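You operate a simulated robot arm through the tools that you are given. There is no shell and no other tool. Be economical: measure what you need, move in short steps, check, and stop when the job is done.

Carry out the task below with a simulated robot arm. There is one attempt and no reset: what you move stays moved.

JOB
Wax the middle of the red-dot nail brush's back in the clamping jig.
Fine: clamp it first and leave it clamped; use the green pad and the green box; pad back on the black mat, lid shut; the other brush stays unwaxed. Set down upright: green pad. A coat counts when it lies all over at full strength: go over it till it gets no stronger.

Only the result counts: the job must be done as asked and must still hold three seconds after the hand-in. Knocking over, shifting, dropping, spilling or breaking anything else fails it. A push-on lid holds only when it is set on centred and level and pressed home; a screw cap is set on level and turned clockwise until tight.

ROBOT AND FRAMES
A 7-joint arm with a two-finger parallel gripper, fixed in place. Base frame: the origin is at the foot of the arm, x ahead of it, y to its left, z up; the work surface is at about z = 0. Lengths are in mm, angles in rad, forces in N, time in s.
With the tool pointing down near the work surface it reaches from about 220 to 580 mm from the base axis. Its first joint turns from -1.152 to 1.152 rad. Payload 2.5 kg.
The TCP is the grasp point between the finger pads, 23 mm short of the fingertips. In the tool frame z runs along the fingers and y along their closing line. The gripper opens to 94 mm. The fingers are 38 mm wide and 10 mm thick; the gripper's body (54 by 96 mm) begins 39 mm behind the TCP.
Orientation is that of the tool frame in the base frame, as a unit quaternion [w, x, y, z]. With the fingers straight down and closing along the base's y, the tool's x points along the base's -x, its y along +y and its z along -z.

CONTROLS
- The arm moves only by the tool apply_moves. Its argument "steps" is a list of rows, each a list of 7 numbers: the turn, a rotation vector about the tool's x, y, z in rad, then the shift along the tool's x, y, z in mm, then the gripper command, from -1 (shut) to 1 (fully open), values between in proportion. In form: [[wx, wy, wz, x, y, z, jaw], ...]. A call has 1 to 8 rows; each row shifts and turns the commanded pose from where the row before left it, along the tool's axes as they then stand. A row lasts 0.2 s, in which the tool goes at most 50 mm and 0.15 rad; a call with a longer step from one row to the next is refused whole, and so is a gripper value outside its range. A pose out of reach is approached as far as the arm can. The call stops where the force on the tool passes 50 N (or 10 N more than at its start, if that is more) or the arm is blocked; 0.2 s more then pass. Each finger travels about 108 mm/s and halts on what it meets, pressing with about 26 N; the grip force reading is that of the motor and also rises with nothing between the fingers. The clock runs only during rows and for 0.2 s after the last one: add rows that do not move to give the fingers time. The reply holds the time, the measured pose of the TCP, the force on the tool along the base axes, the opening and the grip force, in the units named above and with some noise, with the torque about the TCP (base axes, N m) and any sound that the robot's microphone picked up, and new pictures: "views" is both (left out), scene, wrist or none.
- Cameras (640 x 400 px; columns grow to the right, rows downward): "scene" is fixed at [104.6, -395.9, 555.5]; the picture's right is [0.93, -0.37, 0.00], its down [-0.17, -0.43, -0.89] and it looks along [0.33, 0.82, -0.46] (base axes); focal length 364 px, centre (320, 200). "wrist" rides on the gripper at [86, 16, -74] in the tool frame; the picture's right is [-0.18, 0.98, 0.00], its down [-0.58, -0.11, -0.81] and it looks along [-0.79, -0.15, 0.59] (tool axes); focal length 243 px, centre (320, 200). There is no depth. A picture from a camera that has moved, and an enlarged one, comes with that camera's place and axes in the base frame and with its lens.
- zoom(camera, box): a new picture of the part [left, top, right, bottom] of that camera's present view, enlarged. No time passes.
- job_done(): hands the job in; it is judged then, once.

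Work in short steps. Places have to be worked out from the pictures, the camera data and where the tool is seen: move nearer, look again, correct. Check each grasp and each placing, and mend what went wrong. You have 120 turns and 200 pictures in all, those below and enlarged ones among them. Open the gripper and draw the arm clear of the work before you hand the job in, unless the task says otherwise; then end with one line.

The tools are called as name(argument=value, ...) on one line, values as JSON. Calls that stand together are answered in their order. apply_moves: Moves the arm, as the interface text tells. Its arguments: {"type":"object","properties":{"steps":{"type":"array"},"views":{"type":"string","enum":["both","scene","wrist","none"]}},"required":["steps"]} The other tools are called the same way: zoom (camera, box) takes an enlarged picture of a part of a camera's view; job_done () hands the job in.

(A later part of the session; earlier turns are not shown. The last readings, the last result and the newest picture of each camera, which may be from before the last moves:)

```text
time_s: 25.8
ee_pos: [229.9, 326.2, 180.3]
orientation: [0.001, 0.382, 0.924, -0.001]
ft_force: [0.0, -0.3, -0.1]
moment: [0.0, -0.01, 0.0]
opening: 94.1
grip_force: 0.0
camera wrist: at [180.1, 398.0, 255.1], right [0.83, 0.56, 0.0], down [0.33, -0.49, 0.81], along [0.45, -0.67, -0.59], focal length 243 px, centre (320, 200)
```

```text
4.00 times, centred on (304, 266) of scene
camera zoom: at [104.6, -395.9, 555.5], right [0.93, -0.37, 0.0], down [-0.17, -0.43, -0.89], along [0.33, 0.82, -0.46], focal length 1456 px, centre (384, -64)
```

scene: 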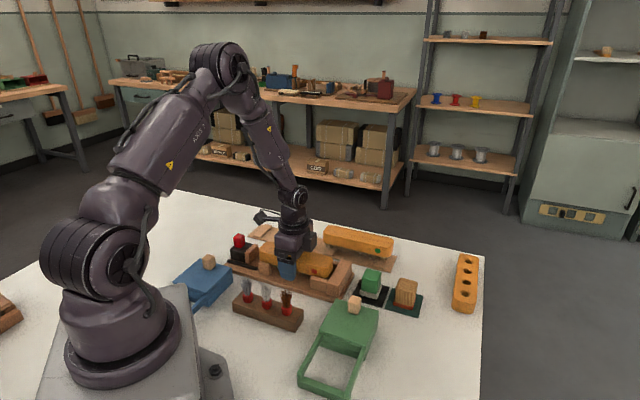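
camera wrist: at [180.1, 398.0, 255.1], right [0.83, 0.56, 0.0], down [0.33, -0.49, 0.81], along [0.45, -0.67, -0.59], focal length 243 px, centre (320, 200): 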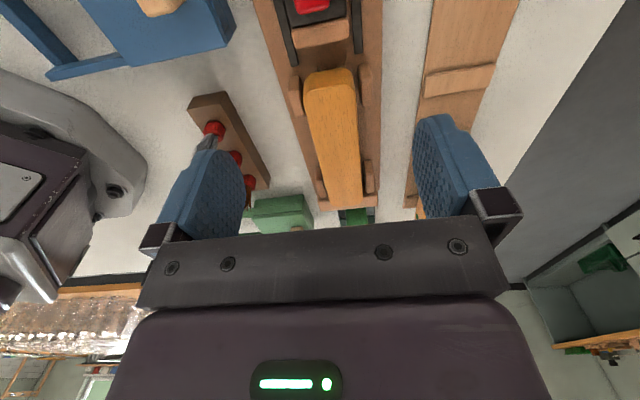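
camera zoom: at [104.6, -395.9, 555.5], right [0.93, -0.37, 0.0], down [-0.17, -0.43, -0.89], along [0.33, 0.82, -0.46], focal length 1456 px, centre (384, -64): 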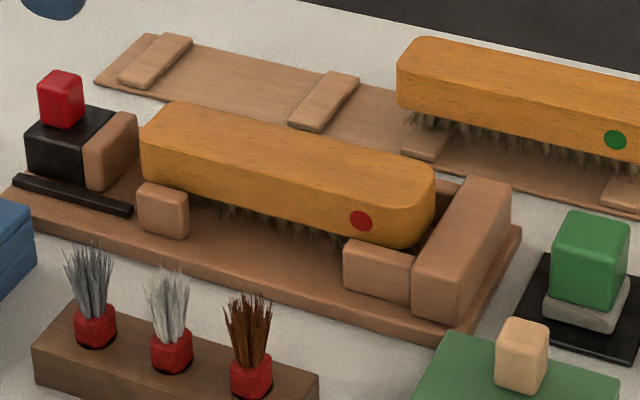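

The brush lies well in the jig, with a gap to stop and slider. The knob is at about s≈-113, w≈395.5. I move above it and go down to z≈110 for a check.

apply_moves(steps=[[0, 0, 0, 25, 2, 10, 1], [0, 0, 0, 20, 0, 30, 1], [0, 0, 0, 0, 0, 30, 1], [0, 0, 0, 0, 0, 0, 1]], views="both")

zoom(camera="scene", box=[184, 196, 304, 271])

```text
time_s: 26.8
ee_pos: [198.9, 360.9, 111.8]
orientation: [0.0, 0.383, 0.924, 0.001]
ft_force: [-0.5, -0.4, 0.7]
moment: [0.02, 0.0, -0.02]
opening: 94.2
grip_force: 0.1
camera wrist: at [150.2, 433.0, 185.7], right [0.83, 0.56, 0.0], down [0.33, -0.49, 0.81], along [0.45, -0.67, -0.59], focal length 243 px, centre (320, 200)
```

scene: 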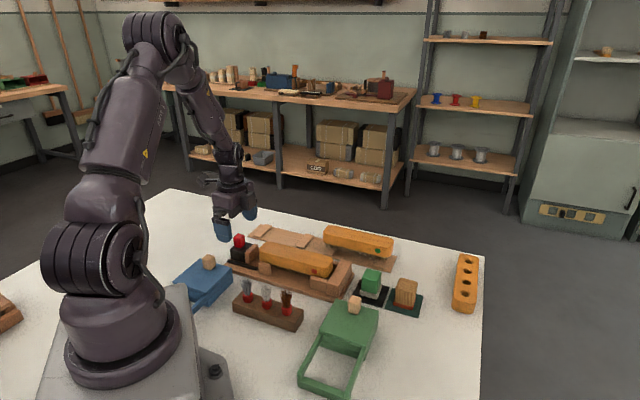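
wrist: 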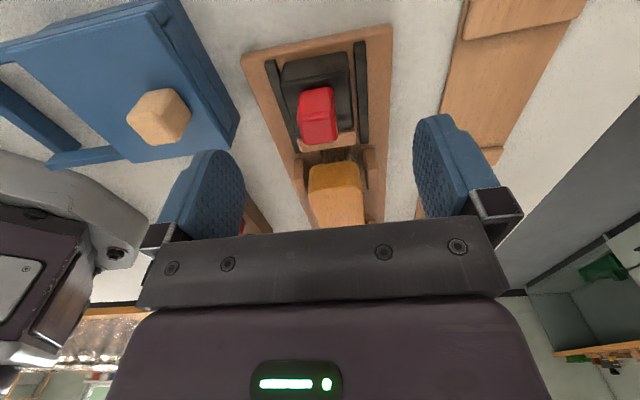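

```text
5.33 times, centred on (244, 234) of scene
camera zoom: at [104.6, -395.9, 555.5], right [0.93, -0.37, 0.0], down [-0.17, -0.43, -0.89], along [0.33, 0.82, -0.46], focal length 1941 px, centre (725, 21)
```

zoom: 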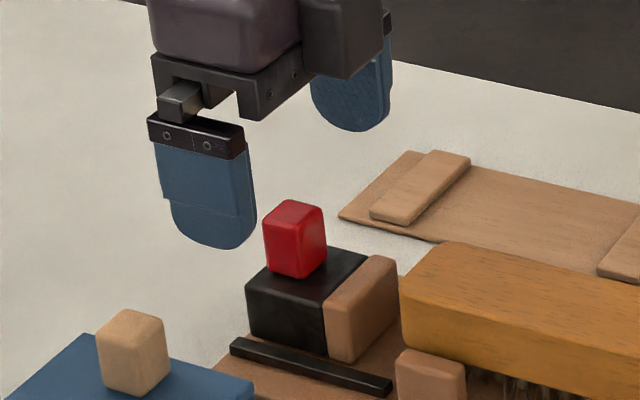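

Knob is aligned within about 2 mm. I descend onto it and close.

apply_moves(steps=[[0, 0, 0, -2, 0, 20, 1], [0, 0, 0, 0, 0, 15, 0.6], [0, 0, 0, 0, 0, 6, 0.2], [0, 0, 0, 0, 0, 0, -0.6], [0, 0, 0, 0, 0, 0, -1], [0, 0, 0, 0, 0, 0, -1], [0, 0, 0, 0, 0, 0, -1]], views="wrist")

zoom(camera="scene", box=[184, 196, 304, 271])

```text
time_s: 28.4
ee_pos: [200.9, 357.7, 71.6]
orientation: [0.0, 0.383, 0.924, -0.002]
ft_force: [-10.1, -10.8, 1.5]
moment: [0.42, 0.07, 0.08]
opening: 21.7
grip_force: 44.7
camera wrist: at [151.5, 430.4, 145.3], right [0.83, 0.56, 0.0], down [0.34, -0.49, 0.81], along [0.45, -0.67, -0.59], focal length 243 px, centre (320, 200)
```

wrist: 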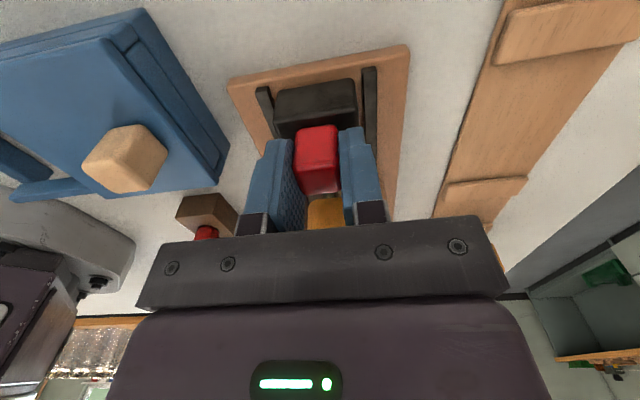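

```text
5.33 times, centred on (244, 234) of scene
camera zoom: at [104.6, -395.9, 555.5], right [0.93, -0.37, 0.0], down [-0.17, -0.43, -0.89], along [0.33, 0.82, -0.46], focal length 1941 px, centre (725, 21)
```

zoom: 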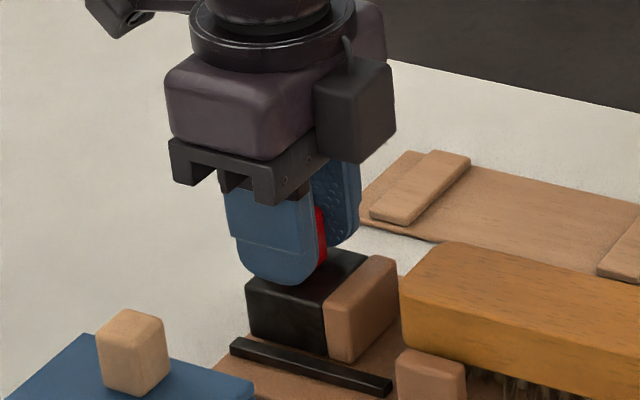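

Knob gripped (21.7 mm). There is about 15 N sideways in -w, so I relax 1.5 mm that way and slide toward the stop in small steps.

apply_moves(steps=[[0, 0, 0, 0, -1.5, 0, -1], [0, 0, 0, -4, 0, 0, -1], [0, 0, 0, -4, 0, 0, -1], [0, 0, 0, -4, 0, 0, -1], [0, 0, 0, 0, 0, 0, -1]], views="none")

zoom(camera="scene", box=[224, 216, 384, 316])

```text
time_s: 29.6
ee_pos: [209.7, 349.0, 72.1]
orientation: [0.0, 0.383, 0.924, -0.001]
ft_force: [-4.3, -2.5, -20.3]
moment: [0.84, 0.52, 0.32]
opening: 22.0
grip_force: 45.2
```

```text
4.00 times, centred on (304, 266) of scene
camera zoom: at [104.7, -395.8, 555.6], right [0.93, -0.37, 0.0], down [-0.17, -0.43, -0.89], along [0.33, 0.82, -0.46], focal length 1456 px, centre (384, -64)
```

zoom: 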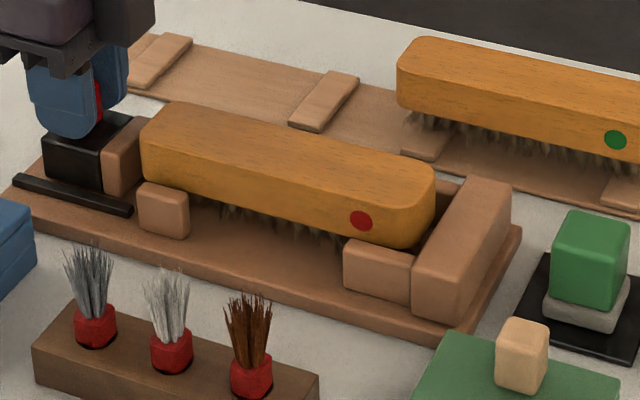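

The slider moves with the knob. I ease the vertical strain and continue pushing.

apply_moves(steps=[[0, 0, 0, -4, 0, 1, -1], [0, 0, 0, -4, 0, 0, -1], [0, 0, 0, -4, 0, 0, -1], [0, 0, 0, 0, 0, 0, -1]], views="none")

zoom(camera="scene", box=[224, 216, 384, 316])

```text
time_s: 30.6
ee_pos: [216.8, 340.7, 72.4]
orientation: [0.0, 0.382, 0.924, 0.0]
ft_force: [-12.2, -10.1, 14.0]
moment: [-0.68, -0.35, 0.1]
opening: 21.7
grip_force: 45.1
```

```text
4.00 times, centred on (304, 266) of scene
camera zoom: at [104.6, -396.0, 555.5], right [0.93, -0.37, 0.0], down [-0.17, -0.43, -0.89], along [0.33, 0.82, -0.46], focal length 1456 px, centre (384, -64)
```

zoom: 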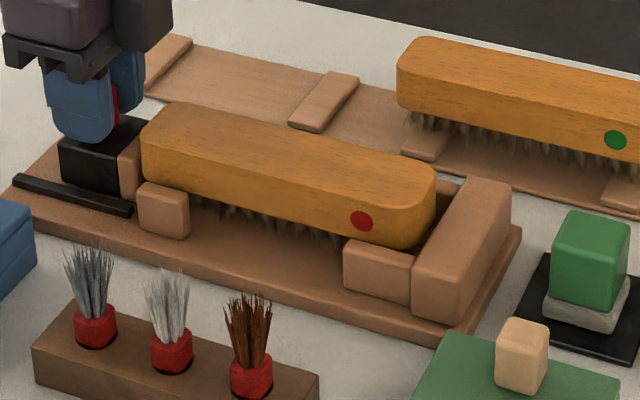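

Still moving; nearly at the brush. I continue, easing the sideways strain by 1 mm.

apply_moves(steps=[[0, 0, 0, -4, -1, -0.5, -1], [0, 0, 0, -4, 0, 0, -1], [0, 0, 0, -4, 0, 0, -1], [0, 0, 0, 0, 0, 0, -1]], views="none")

zoom(camera="scene", box=[224, 216, 384, 316])

```text
time_s: 31.6
ee_pos: [224.8, 334.7, 71.7]
orientation: [-0.002, 0.38, 0.925, 0.002]
ft_force: [-20.2, 22.2, 2.7]
moment: [0.01, 0.61, -0.84]
opening: 21.7
grip_force: 44.8
```

```text
4.00 times, centred on (304, 266) of scene
camera zoom: at [104.6, -395.9, 555.5], right [0.93, -0.37, 0.0], down [-0.17, -0.43, -0.89], along [0.33, 0.82, -0.46], focal length 1456 px, centre (384, -64)
```

zoom: 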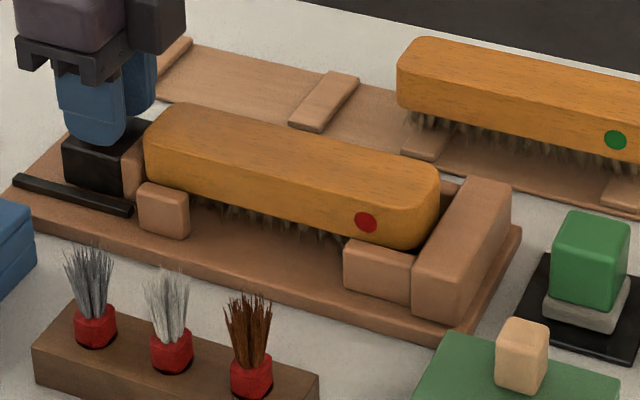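

The slider now touches and pushes the brush (30 N along the axis). The brush still has a gap to the stop, so I keep pushing.

apply_moves(steps=[[0, 0, 0, -3, 0, 0, -1], [0, 0, 0, -3, 0, 0, -1], [0, 0, 0, -3, 0, 0, -1], [0, 0, 0, -3, 0, 0, -1], [0, 0, 0, 0, 0, 0, -1]], views="none")

zoom(camera="scene", box=[224, 216, 384, 316])

```text
time_s: 32.8
ee_pos: [232.6, 326.9, 71.9]
orientation: [-0.002, 0.38, 0.925, 0.001]
ft_force: [-13.0, 29.6, -1.9]
moment: [0.36, 0.31, -0.3]
opening: 21.8
grip_force: 44.4
```

```text
4.00 times, centred on (304, 266) of scene
camera zoom: at [104.6, -395.9, 555.5], right [0.93, -0.37, 0.0], down [-0.17, -0.43, -0.89], along [0.33, 0.82, -0.46], focal length 1456 px, centre (384, -64)
```

zoom: 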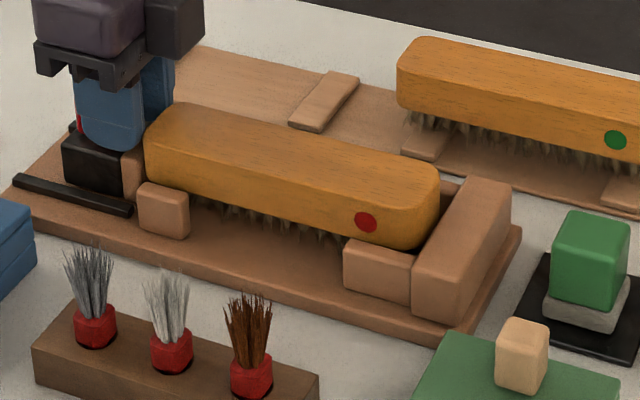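

The fingers slid along the knob while the slider stayed, so the brush is up against the stop. I release, lift and inspect.

apply_moves(steps=[[0, 0, 0, 0, 0, 0, -0.3], [0, 0, 0, 0, 0, 0, 0.2], [0, 0, 0, 0, 0, 0, 0.2], [0, 0, 0, 10, 0, -25, 0.2], [0, 0, 0, 20, 0, -40, 0.5], [0, 0, 0, 20, 0, -40, 0.5]], views="wrist")

zoom(camera="scene", box=[224, 226, 368, 316])

zoom(camera="wrist", box=[240, 0, 440, 125])

```text
time_s: 34.2
ee_pos: [196.9, 358.0, 177.3]
orientation: [0.0, 0.383, 0.924, 0.0]
ft_force: [0.6, 0.6, -0.3]
moment: [0.02, 0.0, 0.03]
opening: 70.3
grip_force: 0.0
camera wrist: at [148.5, 430.5, 251.3], right [0.83, 0.56, 0.0], down [0.33, -0.49, 0.81], along [0.45, -0.67, -0.59], focal length 243 px, centre (320, 200)
```

wrist: 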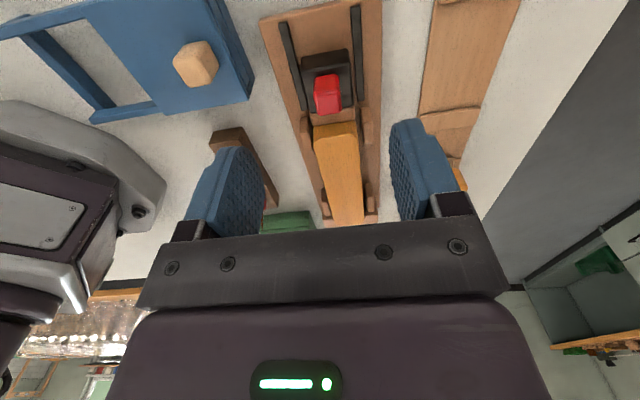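

```text
4.44 times, centred on (296, 271) of scene
camera zoom: at [104.6, -395.9, 555.5], right [0.93, -0.37, 0.0], down [-0.17, -0.43, -0.89], along [0.33, 0.82, -0.46], focal length 1617 px, centre (427, -116)
```

zoom: 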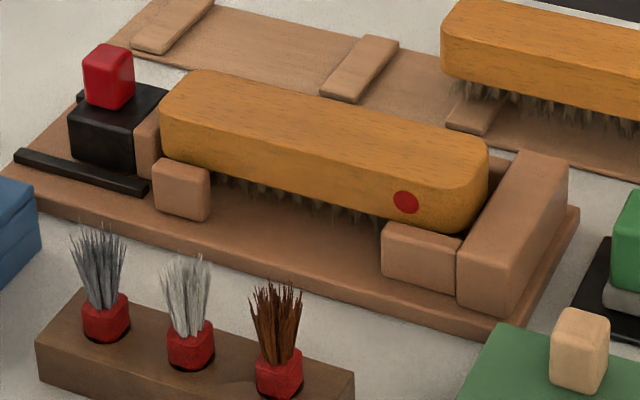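

```text
3.20 times, centred on (340, 62) of wrist
camera zoom: at [148.5, 430.5, 251.3], right [0.83, 0.56, 0.0], down [0.33, -0.49, 0.81], along [0.45, -0.67, -0.59], focal length 776 px, centre (256, 640)
```

zoom: 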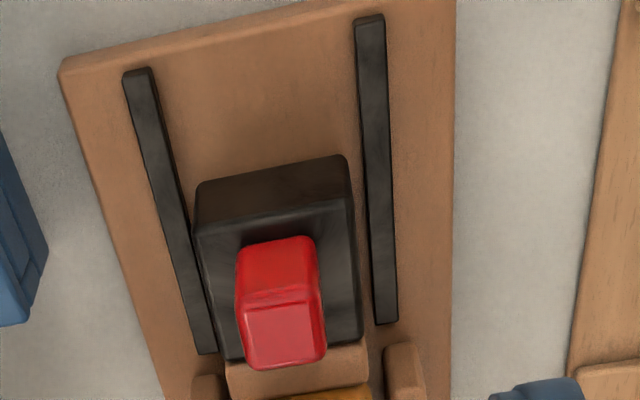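

The slider contacts the brush. I move over toward the stop to verify there is no gap at that end.

apply_moves(steps=[[0, 0, 0, -40, 0, 0, 0.5], [0, 0, 0, -45, 0, 0, 0.5], [0, 0, 0, -45, 0, 0, 1], [0, 0, 0, -40, 0, 0, 1], [0, 0, 0, 0, 0, 0, 1]], views="wrist")

zoom(camera="wrist", box=[220, 0, 420, 125])

```text
time_s: 35.4
ee_pos: [320.8, 238.7, 179.9]
orientation: [0.0, 0.383, 0.924, 0.0]
ft_force: [-0.2, -0.6, -0.1]
moment: [-0.03, 0.01, 0.03]
opening: 93.9
grip_force: 0.0
camera wrist: at [270.6, 310.5, 252.8], right [0.83, 0.56, 0.0], down [0.33, -0.49, 0.81], along [0.46, -0.67, -0.59], focal length 243 px, centre (320, 200)
```

wrist: 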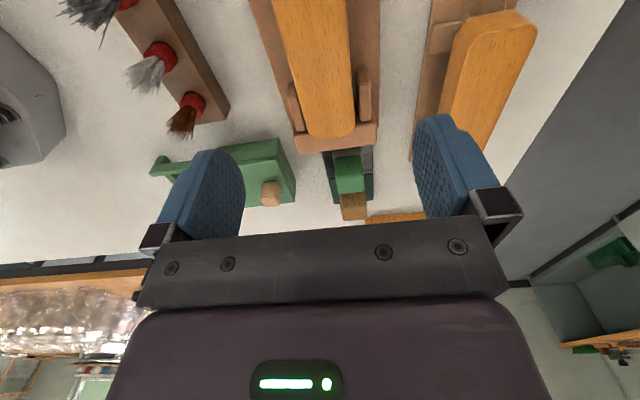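

```text
3.20 times, centred on (320, 62) of wrist
camera zoom: at [270.6, 310.5, 252.8], right [0.83, 0.56, 0.0], down [0.33, -0.49, 0.81], along [0.46, -0.67, -0.59], focal length 776 px, centre (320, 640)
```

zoom: 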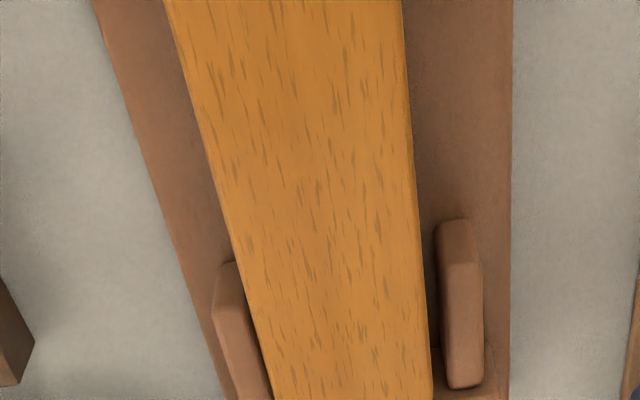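

Brush is clamped between slider and stop. Next the green box: I move to view it.

apply_moves(steps=[[0, 0, 0, -20, -25, -10, 1], [0, 0, 0, -25, -25, 0, 1], [0, 0, 0, -25, -25, 0, 1], [0, 0, 0, -20, -20, 0, 1], [0, 0, 0, 0, -20, 0, 1], [0, 0, 0, 0, 0, 0, 1]], views="wrist")

zoom(camera="wrist", box=[120, 0, 440, 200])

zoom(camera="scene", box=[288, 270, 432, 360])

```text
time_s: 36.8
ee_pos: [303.3, 93.6, 188.0]
orientation: [0.0, 0.383, 0.924, 0.0]
ft_force: [-0.1, 0.3, -0.2]
moment: [-0.01, -0.04, 0.01]
opening: 93.9
grip_force: 0.1
camera wrist: at [254.2, 165.3, 262.0], right [0.83, 0.56, 0.0], down [0.33, -0.49, 0.81], along [0.46, -0.67, -0.59], focal length 243 px, centre (320, 200)
```

wrist: 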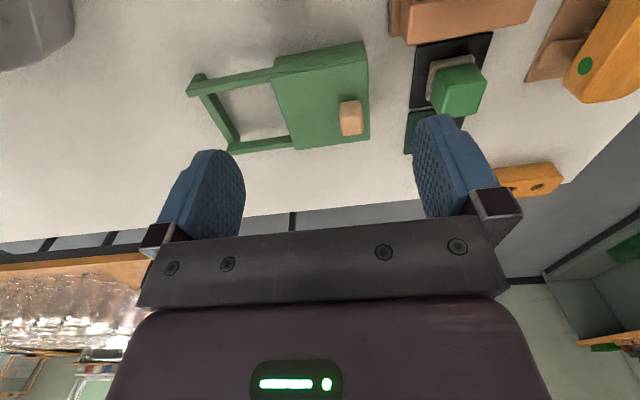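

```text
2.00 times, centred on (280, 100) of wrist
camera zoom: at [254.2, 165.3, 262.0], right [0.83, 0.56, 0.0], down [0.33, -0.49, 0.81], along [0.46, -0.67, -0.59], focal length 485 px, centre (400, 400)
```

zoom: 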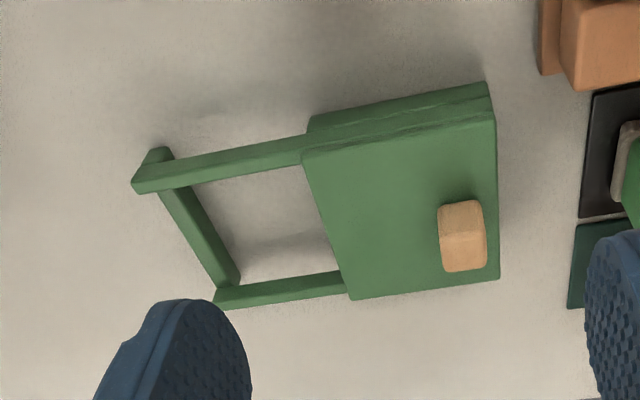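

```text
4.44 times, centred on (360, 315) of scene
camera zoom: at [104.6, -395.9, 555.5], right [0.93, -0.37, 0.0], down [-0.17, -0.43, -0.89], along [0.33, 0.82, -0.46], focal length 1617 px, centre (142, -311)
```

zoom: 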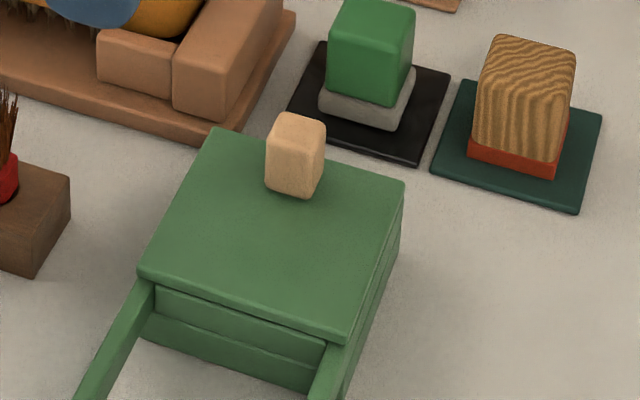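

The lid slides along -w onto the rails: lid top z≈41, knob at about s=210, w=299.5. I move above the knob and look.

apply_moves(steps=[[0, 0, 0, -30, 9, 10, 0.3], [0, 0, 0, -31.7, 10, 30, 0.3], [0, 0, 0, 0, 0, 38, 0.3], [0, 0, 0, 0, 0, 0, 0.3]], views="wrist")

zoom(camera="scene", box=[288, 230, 432, 320])

```text
time_s: 37.8
ee_pos: [359.4, 64.6, 110.0]
orientation: [-0.001, 0.383, 0.924, 0.0]
ft_force: [-0.2, 0.3, 0.3]
moment: [0.01, 0.0, 0.03]
opening: 61.1
grip_force: 0.0
camera wrist: at [310.2, 136.0, 183.4], right [0.83, 0.56, 0.0], down [0.33, -0.49, 0.81], along [0.46, -0.67, -0.59], focal length 243 px, centre (320, 200)
```

wrist: 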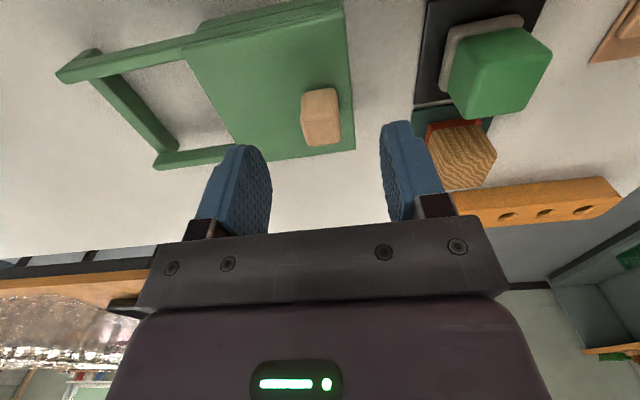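

```text
4.44 times, centred on (360, 275) of scene
camera zoom: at [104.6, -395.9, 555.5], right [0.93, -0.37, 0.0], down [-0.17, -0.43, -0.89], along [0.33, 0.82, -0.46], focal length 1617 px, centre (142, -133)
```

zoom: 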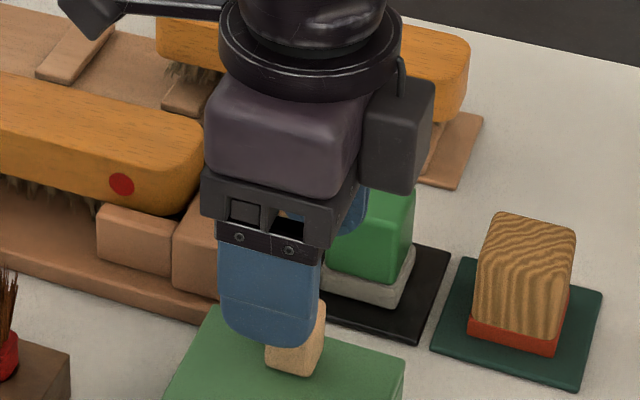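

Aligned to about 3 mm; I descend around the knob and close on it.

apply_moves(steps=[[0, 0, 0, -3, -0.5, 20, 0.3], [0, 0, 0, 0, 0, 15, 0.3], [0, 0, 0, 0, 0, 6, 0.3], [0, 0, 0, 0, 0, 0, 0], [0, 0, 0, 0, 0, 0, -0.7], [0, 0, 0, 0, 0, 0, -0.7], [0, 0, 0, 0, 0, 0, -0.7]], views="wrist")

zoom(camera="scene", box=[288, 250, 432, 340])

```text
time_s: 39.4
ee_pos: [360.2, 61.2, 68.6]
orientation: [0.001, 0.383, 0.924, 0.0]
ft_force: [1.5, -0.6, -6.1]
moment: [-0.09, -0.21, 0.06]
opening: 21.6
grip_force: 44.9
camera wrist: at [311.3, 132.8, 142.8], right [0.83, 0.56, 0.0], down [0.33, -0.49, 0.81], along [0.45, -0.67, -0.59], focal length 243 px, centre (320, 200)
```

wrist: 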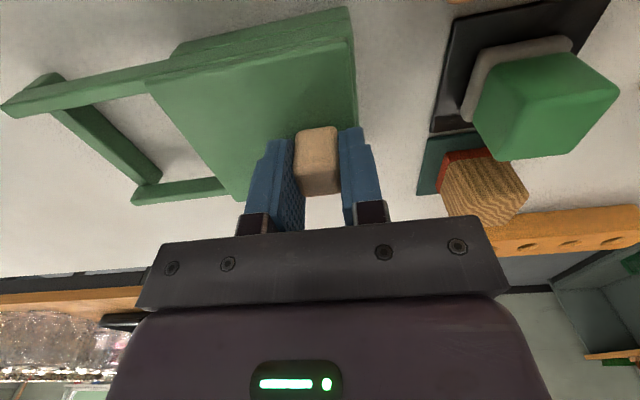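

```text
4.44 times, centred on (360, 295) of scene
camera zoom: at [104.6, -395.9, 555.5], right [0.93, -0.37, 0.0], down [-0.17, -0.43, -0.89], along [0.33, 0.82, -0.46], focal length 1617 px, centre (142, -222)
```

zoom: 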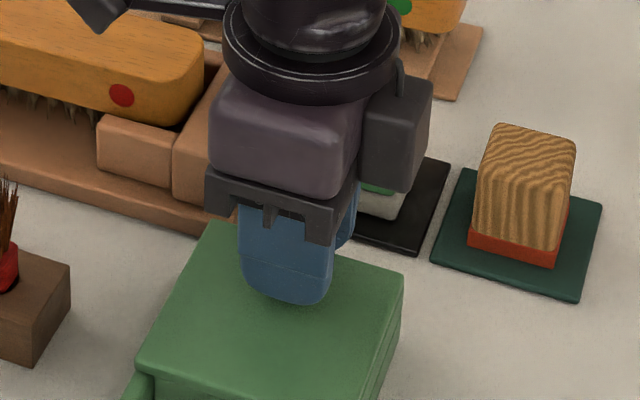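

Knob gripped. I slide the lid along -w in small steps, watching the force.

apply_moves(steps=[[0, 0, 0, 0, -3, 0, -0.8], [0, 0, 0, 0, -4, 0, -0.8], [0, 0, 0, 0, -5, 0, -0.8], [0, 0, 0, 0, 0, 0, -0.8]], views="wrist")

zoom(camera="scene", box=[288, 270, 432, 360])

```text
time_s: 40.4
ee_pos: [351.6, 52.5, 69.8]
orientation: [0.0, 0.383, 0.924, 0.0]
ft_force: [-1.7, 2.1, 2.7]
moment: [-0.16, -0.25, 0.06]
opening: 21.4
grip_force: 44.3
camera wrist: at [302.8, 124.3, 142.8], right [0.83, 0.56, 0.0], down [0.33, -0.49, 0.81], along [0.46, -0.67, -0.59], focal length 243 px, centre (320, 200)
```

wrist: 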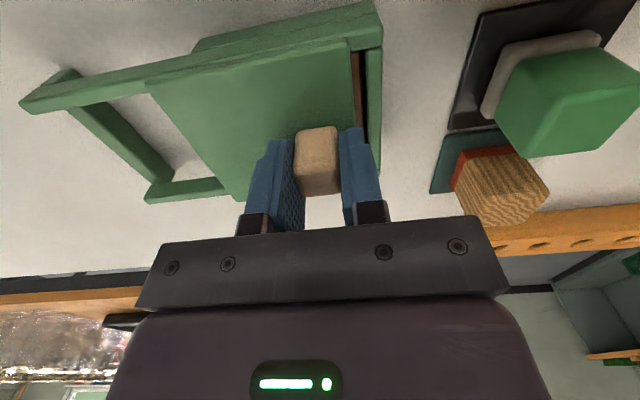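

```text
4.44 times, centred on (360, 315) of scene
camera zoom: at [104.6, -395.9, 555.5], right [0.93, -0.37, 0.0], down [-0.17, -0.43, -0.89], along [0.33, 0.82, -0.46], focal length 1617 px, centre (142, -311)
```

zoom: 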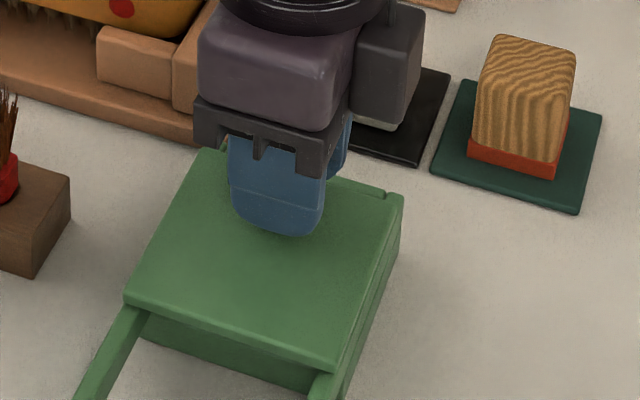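

The lid slides and opens at the far edge. I continue another ~45 mm.

apply_moves(steps=[[0, 0, 0, 0, -8, 0, -0.8], [0, 0, 0, 0, -10, 0, -0.8], [0, 0, 0, 0, -10, 0, -0.8], [0, 0, 0, 0, -10, 0, -0.8], [0, 0, 0, 0, -7, 0, -0.8], [0, 0, 0, 0, 0, 0, -0.8]], views="wrist")

zoom(camera="scene", box=[288, 280, 432, 370])

```text
time_s: 41.8
ee_pos: [320.1, 19.7, 68.3]
orientation: [0.0, 0.384, 0.923, 0.001]
ft_force: [-2.3, 2.5, 29.5]
moment: [0.14, 0.11, 0.11]
opening: 21.7
grip_force: 45.9
camera wrist: at [270.6, 91.9, 141.6], right [0.83, 0.56, 0.0], down [0.33, -0.49, 0.81], along [0.46, -0.67, -0.59], focal length 243 px, centre (320, 200)
```

wrist: 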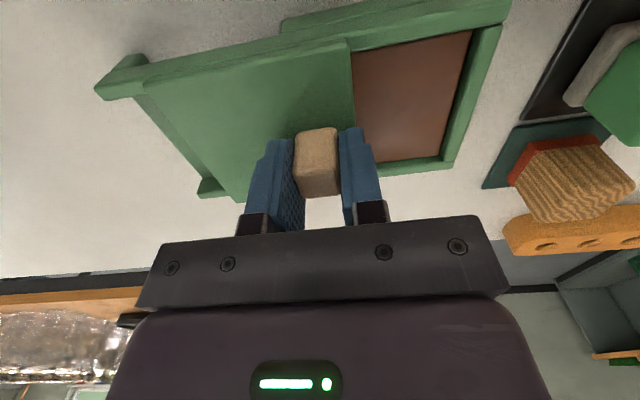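

```text
4.44 times, centred on (360, 325) of scene
camera zoom: at [104.5, -395.9, 555.6], right [0.93, -0.37, 0.0], down [-0.17, -0.43, -0.89], along [0.33, 0.82, -0.46], focal length 1617 px, centre (142, -356)
```

zoom: 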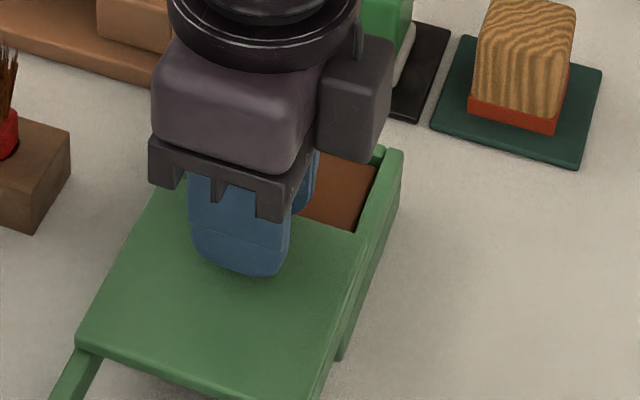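

Opened 57 mm; brown wax cake visible. I ease upward 1 mm and slide a bit more to the rail end.

apply_moves(steps=[[0, 0, 0, 0, -3, -1, -0.8], [0, 0, 0, 0, -4, 0, -0.8], [0, 0, 0, 0, -4, 0, -0.8], [0, 0, 0, 0, 0, 0, -0.8]], views="wrist")

```text
time_s: 42.8
ee_pos: [310.7, 11.1, 68.2]
orientation: [-0.002, 0.383, 0.924, 0.0]
ft_force: [5.4, -6.6, -32.2]
moment: [0.29, -0.41, 0.26]
opening: 21.5
grip_force: 45.2
camera wrist: at [262.3, 83.6, 142.3], right [0.83, 0.56, 0.0], down [0.34, -0.49, 0.81], along [0.45, -0.67, -0.59], focal length 243 px, centre (320, 200)
```

wrist: 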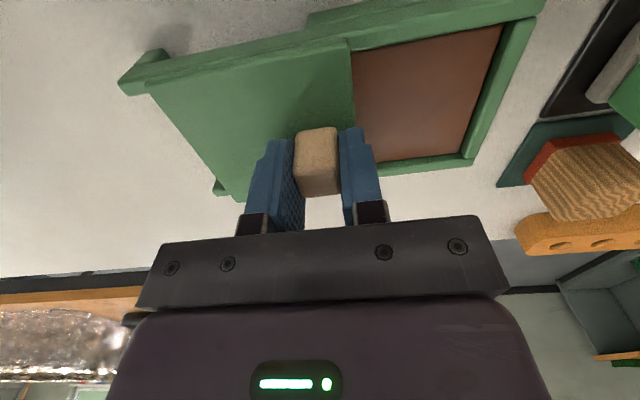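

Now 68 mm open. I ease the strain, release the knob and rise.

apply_moves(steps=[[0, 0, 0, 0, 0, 0.5, -0.8], [0, 0, 0, 0, 0, 0, -0.4], [0, 0, 0, 0, 0, 0, 0.0], [0, 0, 0, 0, 0, 0, 0.2], [0, 0, 0, 0, 0, -20, 0.2], [0, 0, 0, 20, 20, -40, 0.5], [0, 0, 0, 40, 20, -40, 1]], views="wrist")

zoom(camera="scene", box=[288, 250, 448, 350])

zoom(camera="wrist", box=[160, 0, 480, 200])

```text
refused: row 7 steps farther than a row can; nothing moved
```

```text
4.00 times, centred on (368, 300) of scene
camera zoom: at [104.7, -395.9, 555.5], right [0.93, -0.37, 0.0], down [-0.17, -0.43, -0.89], along [0.33, 0.82, -0.46], focal length 1456 px, centre (128, -200)
```

zoom: 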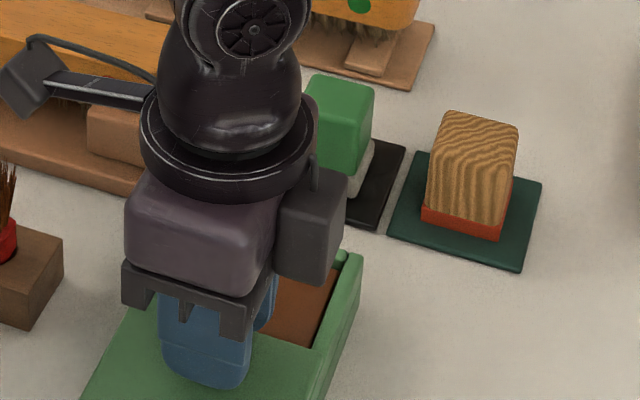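

```text
2.00 times, centred on (320, 100) of wrist
camera zoom: at [262.3, 83.6, 142.3], right [0.83, 0.56, 0.0], down [0.34, -0.49, 0.81], along [0.45, -0.67, -0.59], focal length 485 px, centre (320, 400)
```

zoom: 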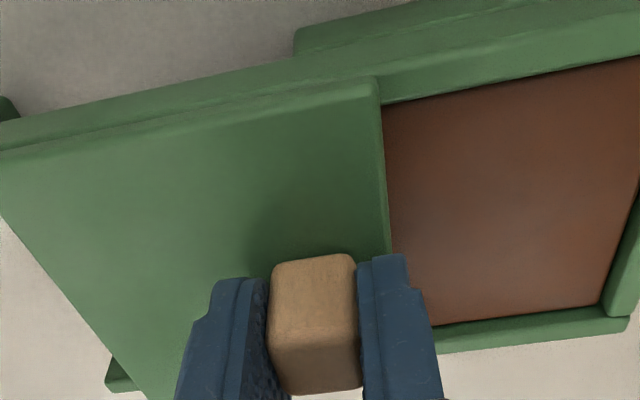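

One row was too long; I repeat with shorter steps.

apply_moves(steps=[[0, 0, 0, 0, 0, 0.5, -0.8], [0, 0, 0, 0, 0, 0, -0.4], [0, 0, 0, 0, 0, 0, 0.0], [0, 0, 0, 0, 0, 0, 0.2], [0, 0, 0, 0, 0, -20, 0.2], [0, 0, 0, 15, 20, -35, 0.5], [0, 0, 0, 25, 25, -30, 1], [0, 0, 0, 25, 35, -15, 1]], views="wrist")

zoom(camera="scene", box=[288, 250, 448, 350])

zoom(camera="wrist", box=[160, 0, 480, 200])

```text
time_s: 44.6
ee_pos: [324.9, 114.1, 170.5]
orientation: [0.0, 0.384, 0.923, -0.001]
ft_force: [0.2, -0.6, 0.2]
moment: [0.01, -0.02, 0.02]
opening: 94.3
grip_force: 0.1
camera wrist: at [274.6, 185.5, 244.2], right [0.83, 0.56, 0.0], down [0.33, -0.49, 0.81], along [0.45, -0.67, -0.59], focal length 243 px, centre (320, 200)
```

wrist: 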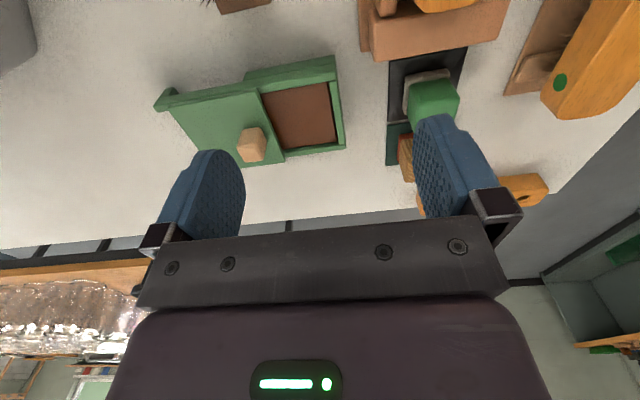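

```text
4.00 times, centred on (368, 300) of scene
camera zoom: at [104.6, -395.9, 555.5], right [0.93, -0.37, 0.0], down [-0.17, -0.43, -0.89], along [0.33, 0.82, -0.46], focal length 1456 px, centre (128, -200)
```

zoom: 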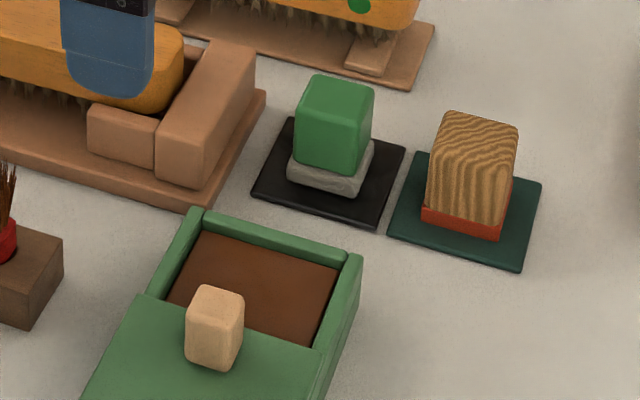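

```text
2.00 times, centred on (320, 100) of wrist
camera zoom: at [274.6, 185.5, 244.2], right [0.83, 0.56, 0.0], down [0.33, -0.49, 0.81], along [0.45, -0.67, -0.59], focal length 485 px, centre (320, 400)
```

zoom: 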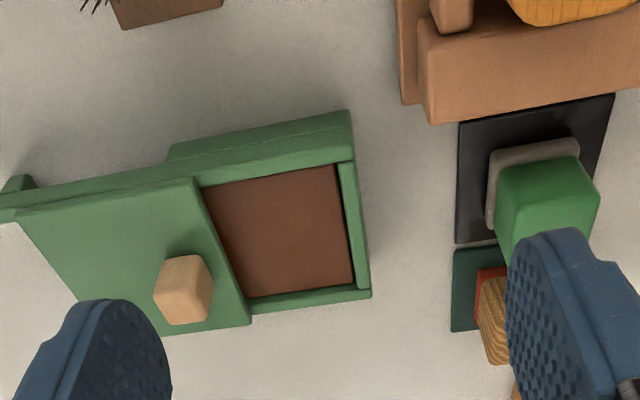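

Box is open about 68 mm. Now the green pad: I move closer for measuring.

apply_moves(steps=[[0, 0, 0, -10, 25, 0, 1], [0, 0, 0, -15, 30, 10, 1], [0, 0, 0, -15, 30, 20, 1], [0, 0, 0, 0, 0, 0, 1]], views="wrist")

zoom(camera="wrist", box=[240, 0, 440, 125])

zoom(camera="scene", box=[344, 260, 424, 310])

```text
time_s: 45.6
ee_pos: [413.1, 146.5, 139.5]
orientation: [0.0, 0.384, 0.924, 0.001]
ft_force: [-0.6, 0.9, -0.9]
moment: [0.02, 0.02, 0.01]
opening: 94.0
grip_force: 0.1
camera wrist: at [363.9, 220.1, 212.8], right [0.83, 0.56, 0.0], down [0.33, -0.49, 0.81], along [0.45, -0.67, -0.59], focal length 243 px, centre (320, 200)
```

wrist: 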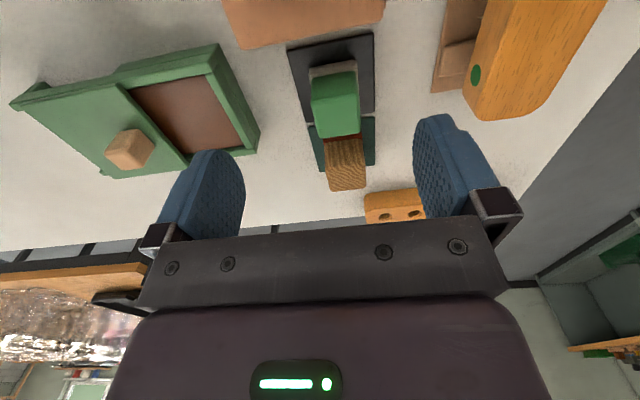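

```text
3.20 times, centred on (340, 62) of wrist
camera zoom: at [363.9, 220.1, 212.8], right [0.83, 0.56, 0.0], down [0.33, -0.49, 0.81], along [0.45, -0.67, -0.59], focal length 776 px, centre (256, 640)
```

zoom: 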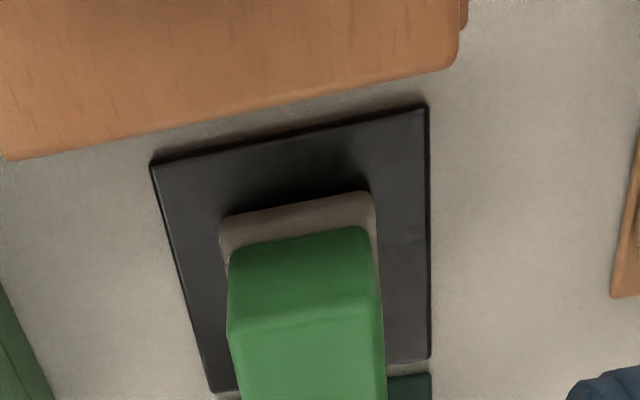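

```text
8.00 times, centred on (384, 285) of scene
camera zoom: at [104.6, -395.9, 555.5], right [0.93, -0.37, 0.0], down [-0.17, -0.43, -0.89], along [0.33, 0.82, -0.46], focal length 2911 px, centre (-192, -480)
```

zoom: 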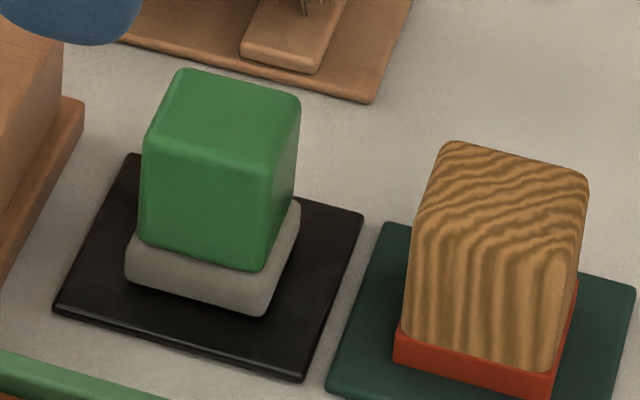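

Pad: mat centre ≈ (s 215.5, w 405.6), handle about 35 wide, top z≈54. I move above it, down, and grip.

apply_moves(steps=[[0, 0, 0, -13, 5, 0, 0.7], [0, 0, 0, -13, 4.3, 20, 0.7], [0, 0, 0, 0, 0, 30, 0.7], [0, 0, 0, 0, 0, 0, 0.7]], views="wrist")

zoom(camera="scene", box=[324, 220, 452, 300])

```text
time_s: 46.6
ee_pos: [437.4, 136.2, 88.6]
orientation: [-0.001, 0.383, 0.924, 0.0]
ft_force: [0.7, -0.5, -0.9]
moment: [0.03, 0.04, 0.01]
opening: 79.8
grip_force: 0.0
camera wrist: at [388.8, 208.4, 161.9], right [0.83, 0.56, 0.0], down [0.33, -0.49, 0.81], along [0.46, -0.67, -0.59], focal length 243 px, centre (320, 200)
```

wrist: 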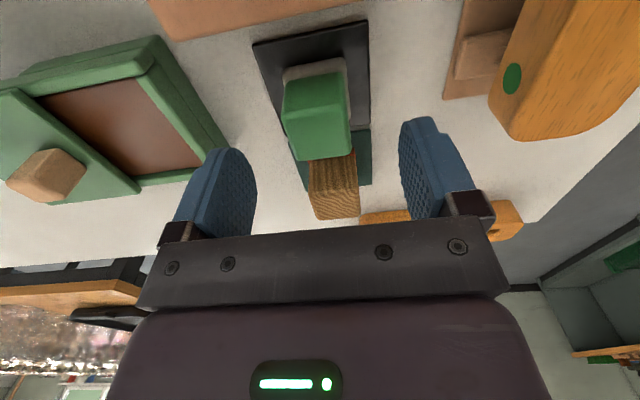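

```text
5.00 times, centred on (388, 260) of scene
camera zoom: at [104.6, -395.9, 555.5], right [0.93, -0.37, 0.0], down [-0.17, -0.43, -0.89], along [0.33, 0.82, -0.46], focal length 1820 px, centre (-20, -100)
```

zoom: 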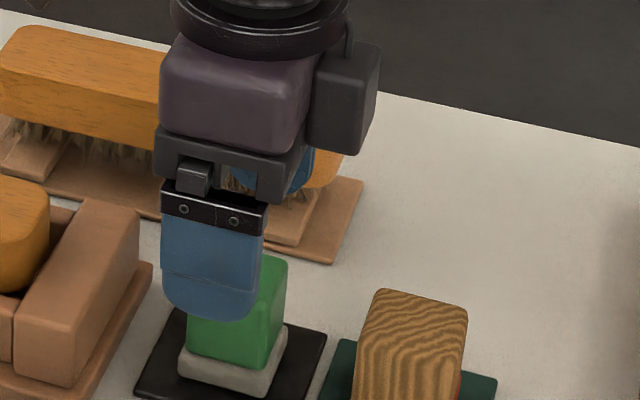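

Aligned within a couple of mm. I descend to z≈46 and close on the handle.

apply_moves(steps=[[0, 0, 0, -2, 0, 20, 0.7], [0, 0, 0, 0, 0, 15, 0.7], [0, 0, 0, 0, 0, 7, 0.7], [0, 0, 0, 0, 0, 0, 0], [0, 0, 0, 0, 0, 0, -0.5], [0, 0, 0, 0, 0, 0, -1], [0, 0, 0, 0, 0, 0, -1], [0, 0, 0, 0, 0, 0, -1]], views="wrist")

zoom(camera="scene", box=[324, 220, 452, 300])

```text
time_s: 48.4
ee_pos: [437.5, 134.5, 46.0]
orientation: [0.0, 0.383, 0.924, 0.0]
ft_force: [-0.6, 0.3, -0.2]
moment: [0.02, -0.01, 0.01]
opening: 35.3
grip_force: 26.1
camera wrist: at [388.3, 206.4, 119.8], right [0.83, 0.56, 0.0], down [0.33, -0.49, 0.81], along [0.45, -0.67, -0.59], focal length 243 px, centre (320, 200)
```

wrist: 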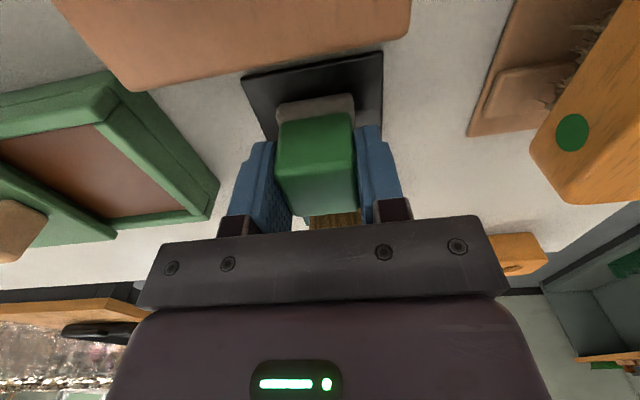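

```text
5.00 times, centred on (388, 260) of scene
camera zoom: at [104.6, -395.9, 555.5], right [0.93, -0.37, 0.0], down [-0.17, -0.43, -0.89], along [0.33, 0.82, -0.46], focal length 1820 px, centre (-20, -100)
```

zoom: 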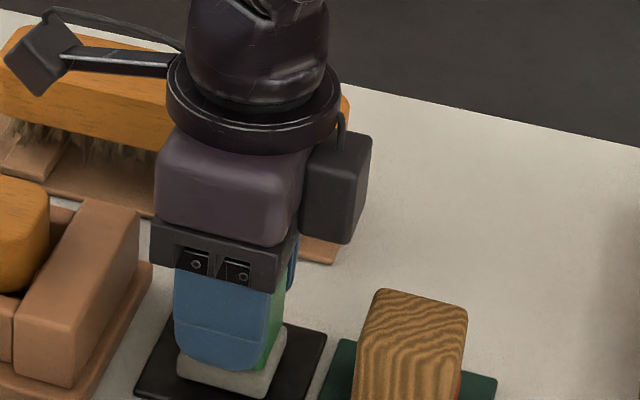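

Handle gripped at 35.3 mm; placement pose noted (437.5, 134.5, 46). I lift gently.

apply_moves(steps=[[0, 0, 0, 0, 0, -3, -1], [0, 0, 0, 0, 0, -8, -1], [0, 0, 0, 0, 0, -15, -1], [0, 0, 0, 0, 0, -20, -1], [0, 0, 0, 0, 0, -20, -1], [0, 0, 0, 0, 0, -10, -1]], views="none")

apply_moves(steps=[[0, 0, 0, 5, -15, 0, -1], [0, 0, 0, 0, -30, 0, -1], [0, 0, 0, 0, -35, 0, -1], [0, 0, 0, 0, -30, 0, -1], [0, 0, 0, 0, -13.5, 0, -1], [0, 0, 0, 0, 0, 20, -1], [0, 0, 0, 0, 0, 0, -1]], views="wrist")

zoom(camera="scene", box=[288, 250, 432, 340])

```text
time_s: 49.8
ee_pos: [436.1, 133.2, 122.9]
orientation: [0.0, 0.383, 0.924, 0.0]
ft_force: [-0.2, -0.6, -1.0]
moment: [0.02, 0.0, -0.01]
opening: 35.3
grip_force: 25.8
```

```text
time_s: 51.4
ee_pos: [347.3, 50.6, 102.7]
orientation: [0.0, 0.384, 0.923, -0.001]
ft_force: [0.0, -0.5, 0.0]
moment: [0.01, 0.01, 0.0]
opening: 35.1
grip_force: 26.0
camera wrist: at [297.8, 122.9, 176.5], right [0.83, 0.56, 0.0], down [0.33, -0.49, 0.81], along [0.45, -0.67, -0.59], focal length 243 px, centre (320, 200)
```

wrist: 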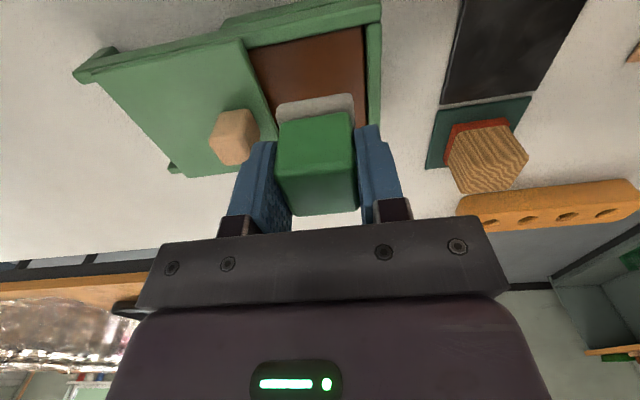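

```text
4.44 times, centred on (360, 295) of scene
camera zoom: at [104.6, -395.9, 555.5], right [0.93, -0.37, 0.0], down [-0.17, -0.43, -0.89], along [0.33, 0.82, -0.46], focal length 1617 px, centre (142, -222)
```

zoom: 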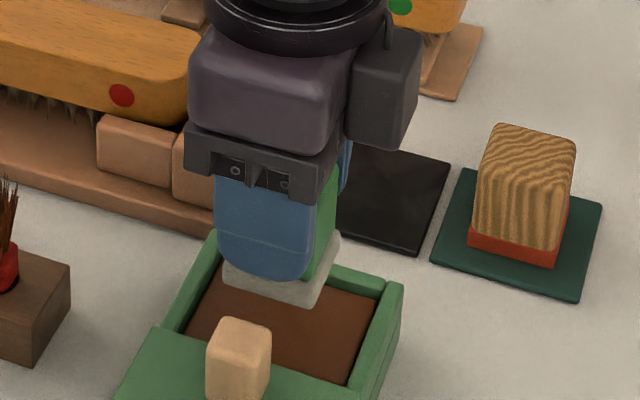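

The pad is centred over the wax opening. I descend stepwise to contact.

apply_moves(steps=[[0, 0, 0, -1, 1, 10, -1], [0, 0, 0, 0, 0, 8, -1], [0, 0, 0, 0, 0, 5, -1], [0, 0, 0, 0, 0, 4, -1], [0, 0, 0, 0, 0, 0, -1]], views="none")

zoom(camera="scene", box=[288, 250, 432, 340])

zoom(camera="wrist", box=[200, 0, 440, 150])

```text
time_s: 52.6
ee_pos: [348.2, 50.0, 74.6]
orientation: [0.0, 0.383, 0.924, 0.0]
ft_force: [0.6, 0.0, 0.1]
moment: [-0.04, 0.02, 0.0]
opening: 35.6
grip_force: 26.9
```

```text
4.44 times, centred on (360, 295) of scene
camera zoom: at [104.6, -395.9, 555.5], right [0.93, -0.37, 0.0], down [-0.17, -0.43, -0.89], along [0.33, 0.82, -0.46], focal length 1617 px, centre (142, -222)
```

zoom: 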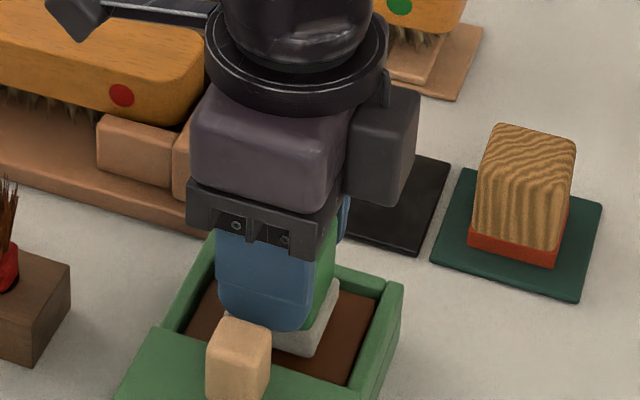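

```text
2.67 times, centred on (320, 75) of wrist
camera zoom: at [298.8, 122.5, 149.0], right [0.83, 0.56, 0.0], down [0.33, -0.49, 0.81], along [0.46, -0.67, -0.59], focal length 647 px, centre (320, 533)
```

zoom: 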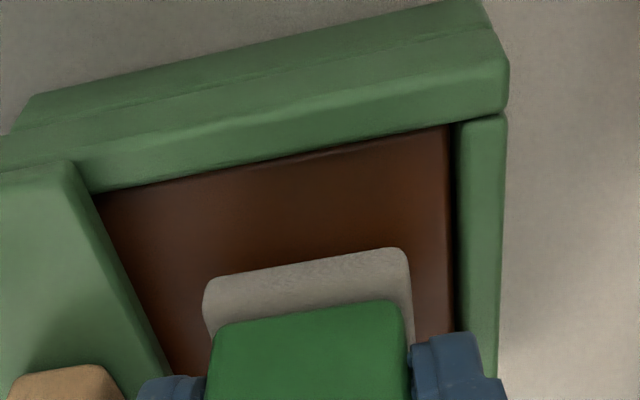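

Pad is inside the walls, not yet touching. I continue in small steps.

apply_moves(steps=[[0, 0, 0, 2, 0, 3, -1], [0, 0, 0, 0, 0, 3, -1], [0, 0, 0, 0, 0, 0, -1]], views="none")

apply_moves(steps=[[0, 0, 0, 0, 0, 2, -1], [0, 0, 0, 0, 0, 2, -1], [0, 0, 0, 0, 0, 0, -1]], views="none")

```text
time_s: 53.4
ee_pos: [346.6, 51.6, 71.1]
orientation: [0.0, 0.382, 0.924, 0.001]
ft_force: [-6.8, 1.4, 21.1]
moment: [-0.01, 0.1, 0.0]
opening: 35.3
grip_force: 25.6
```

```text
time_s: 54.2
ee_pos: [347.9, 51.2, 66.8]
orientation: [0.001, 0.383, 0.924, 0.002]
ft_force: [-4.2, -1.1, 34.9]
moment: [0.03, 0.07, 0.03]
opening: 35.5
grip_force: 26.1
```

Contact at z≈71, now 35 N — more than needed. I ease up 3 mm and rub the pad over the wax.

apply_moves(steps=[[0, 0, 0, 0, 0, -2, -1], [0, 0, 0, 5, 0, -0.5, -1], [0, 0, 0, 6, 0, 0, -1], [0, 0, 0, -6, 0, 0, -1], [0, 0, 0, -6, 0, 0, -1], [0, 0, 0, -5, 0, 0, -1], [0, 0, 0, 6, 0, 0, -1]], views="none")

```text
time_s: 55.8
ee_pos: [347.0, 50.8, 68.8]
orientation: [0.0, 0.384, 0.923, 0.0]
ft_force: [0.5, -0.3, -0.4]
moment: [0.01, 0.01, 0.0]
opening: 35.8
grip_force: 26.0
```

No contact now at 68.8, so the handle slid up a little in the grip. I lower 2 mm and rub.

apply_moves(steps=[[0, 0, 0, 0, 0, 1.5, -1], [0, 0, 0, 0, 0, 0.5, -1], [0, 0, 0, 0, 0, 0, -1]], views="none")

```text
time_s: 56.6
ee_pos: [347.3, 50.2, 67.1]
orientation: [0.002, 0.383, 0.924, 0.0]
ft_force: [-5.8, -1.9, 23.9]
moment: [0.02, -0.08, 0.0]
opening: 35.3
grip_force: 25.5
```

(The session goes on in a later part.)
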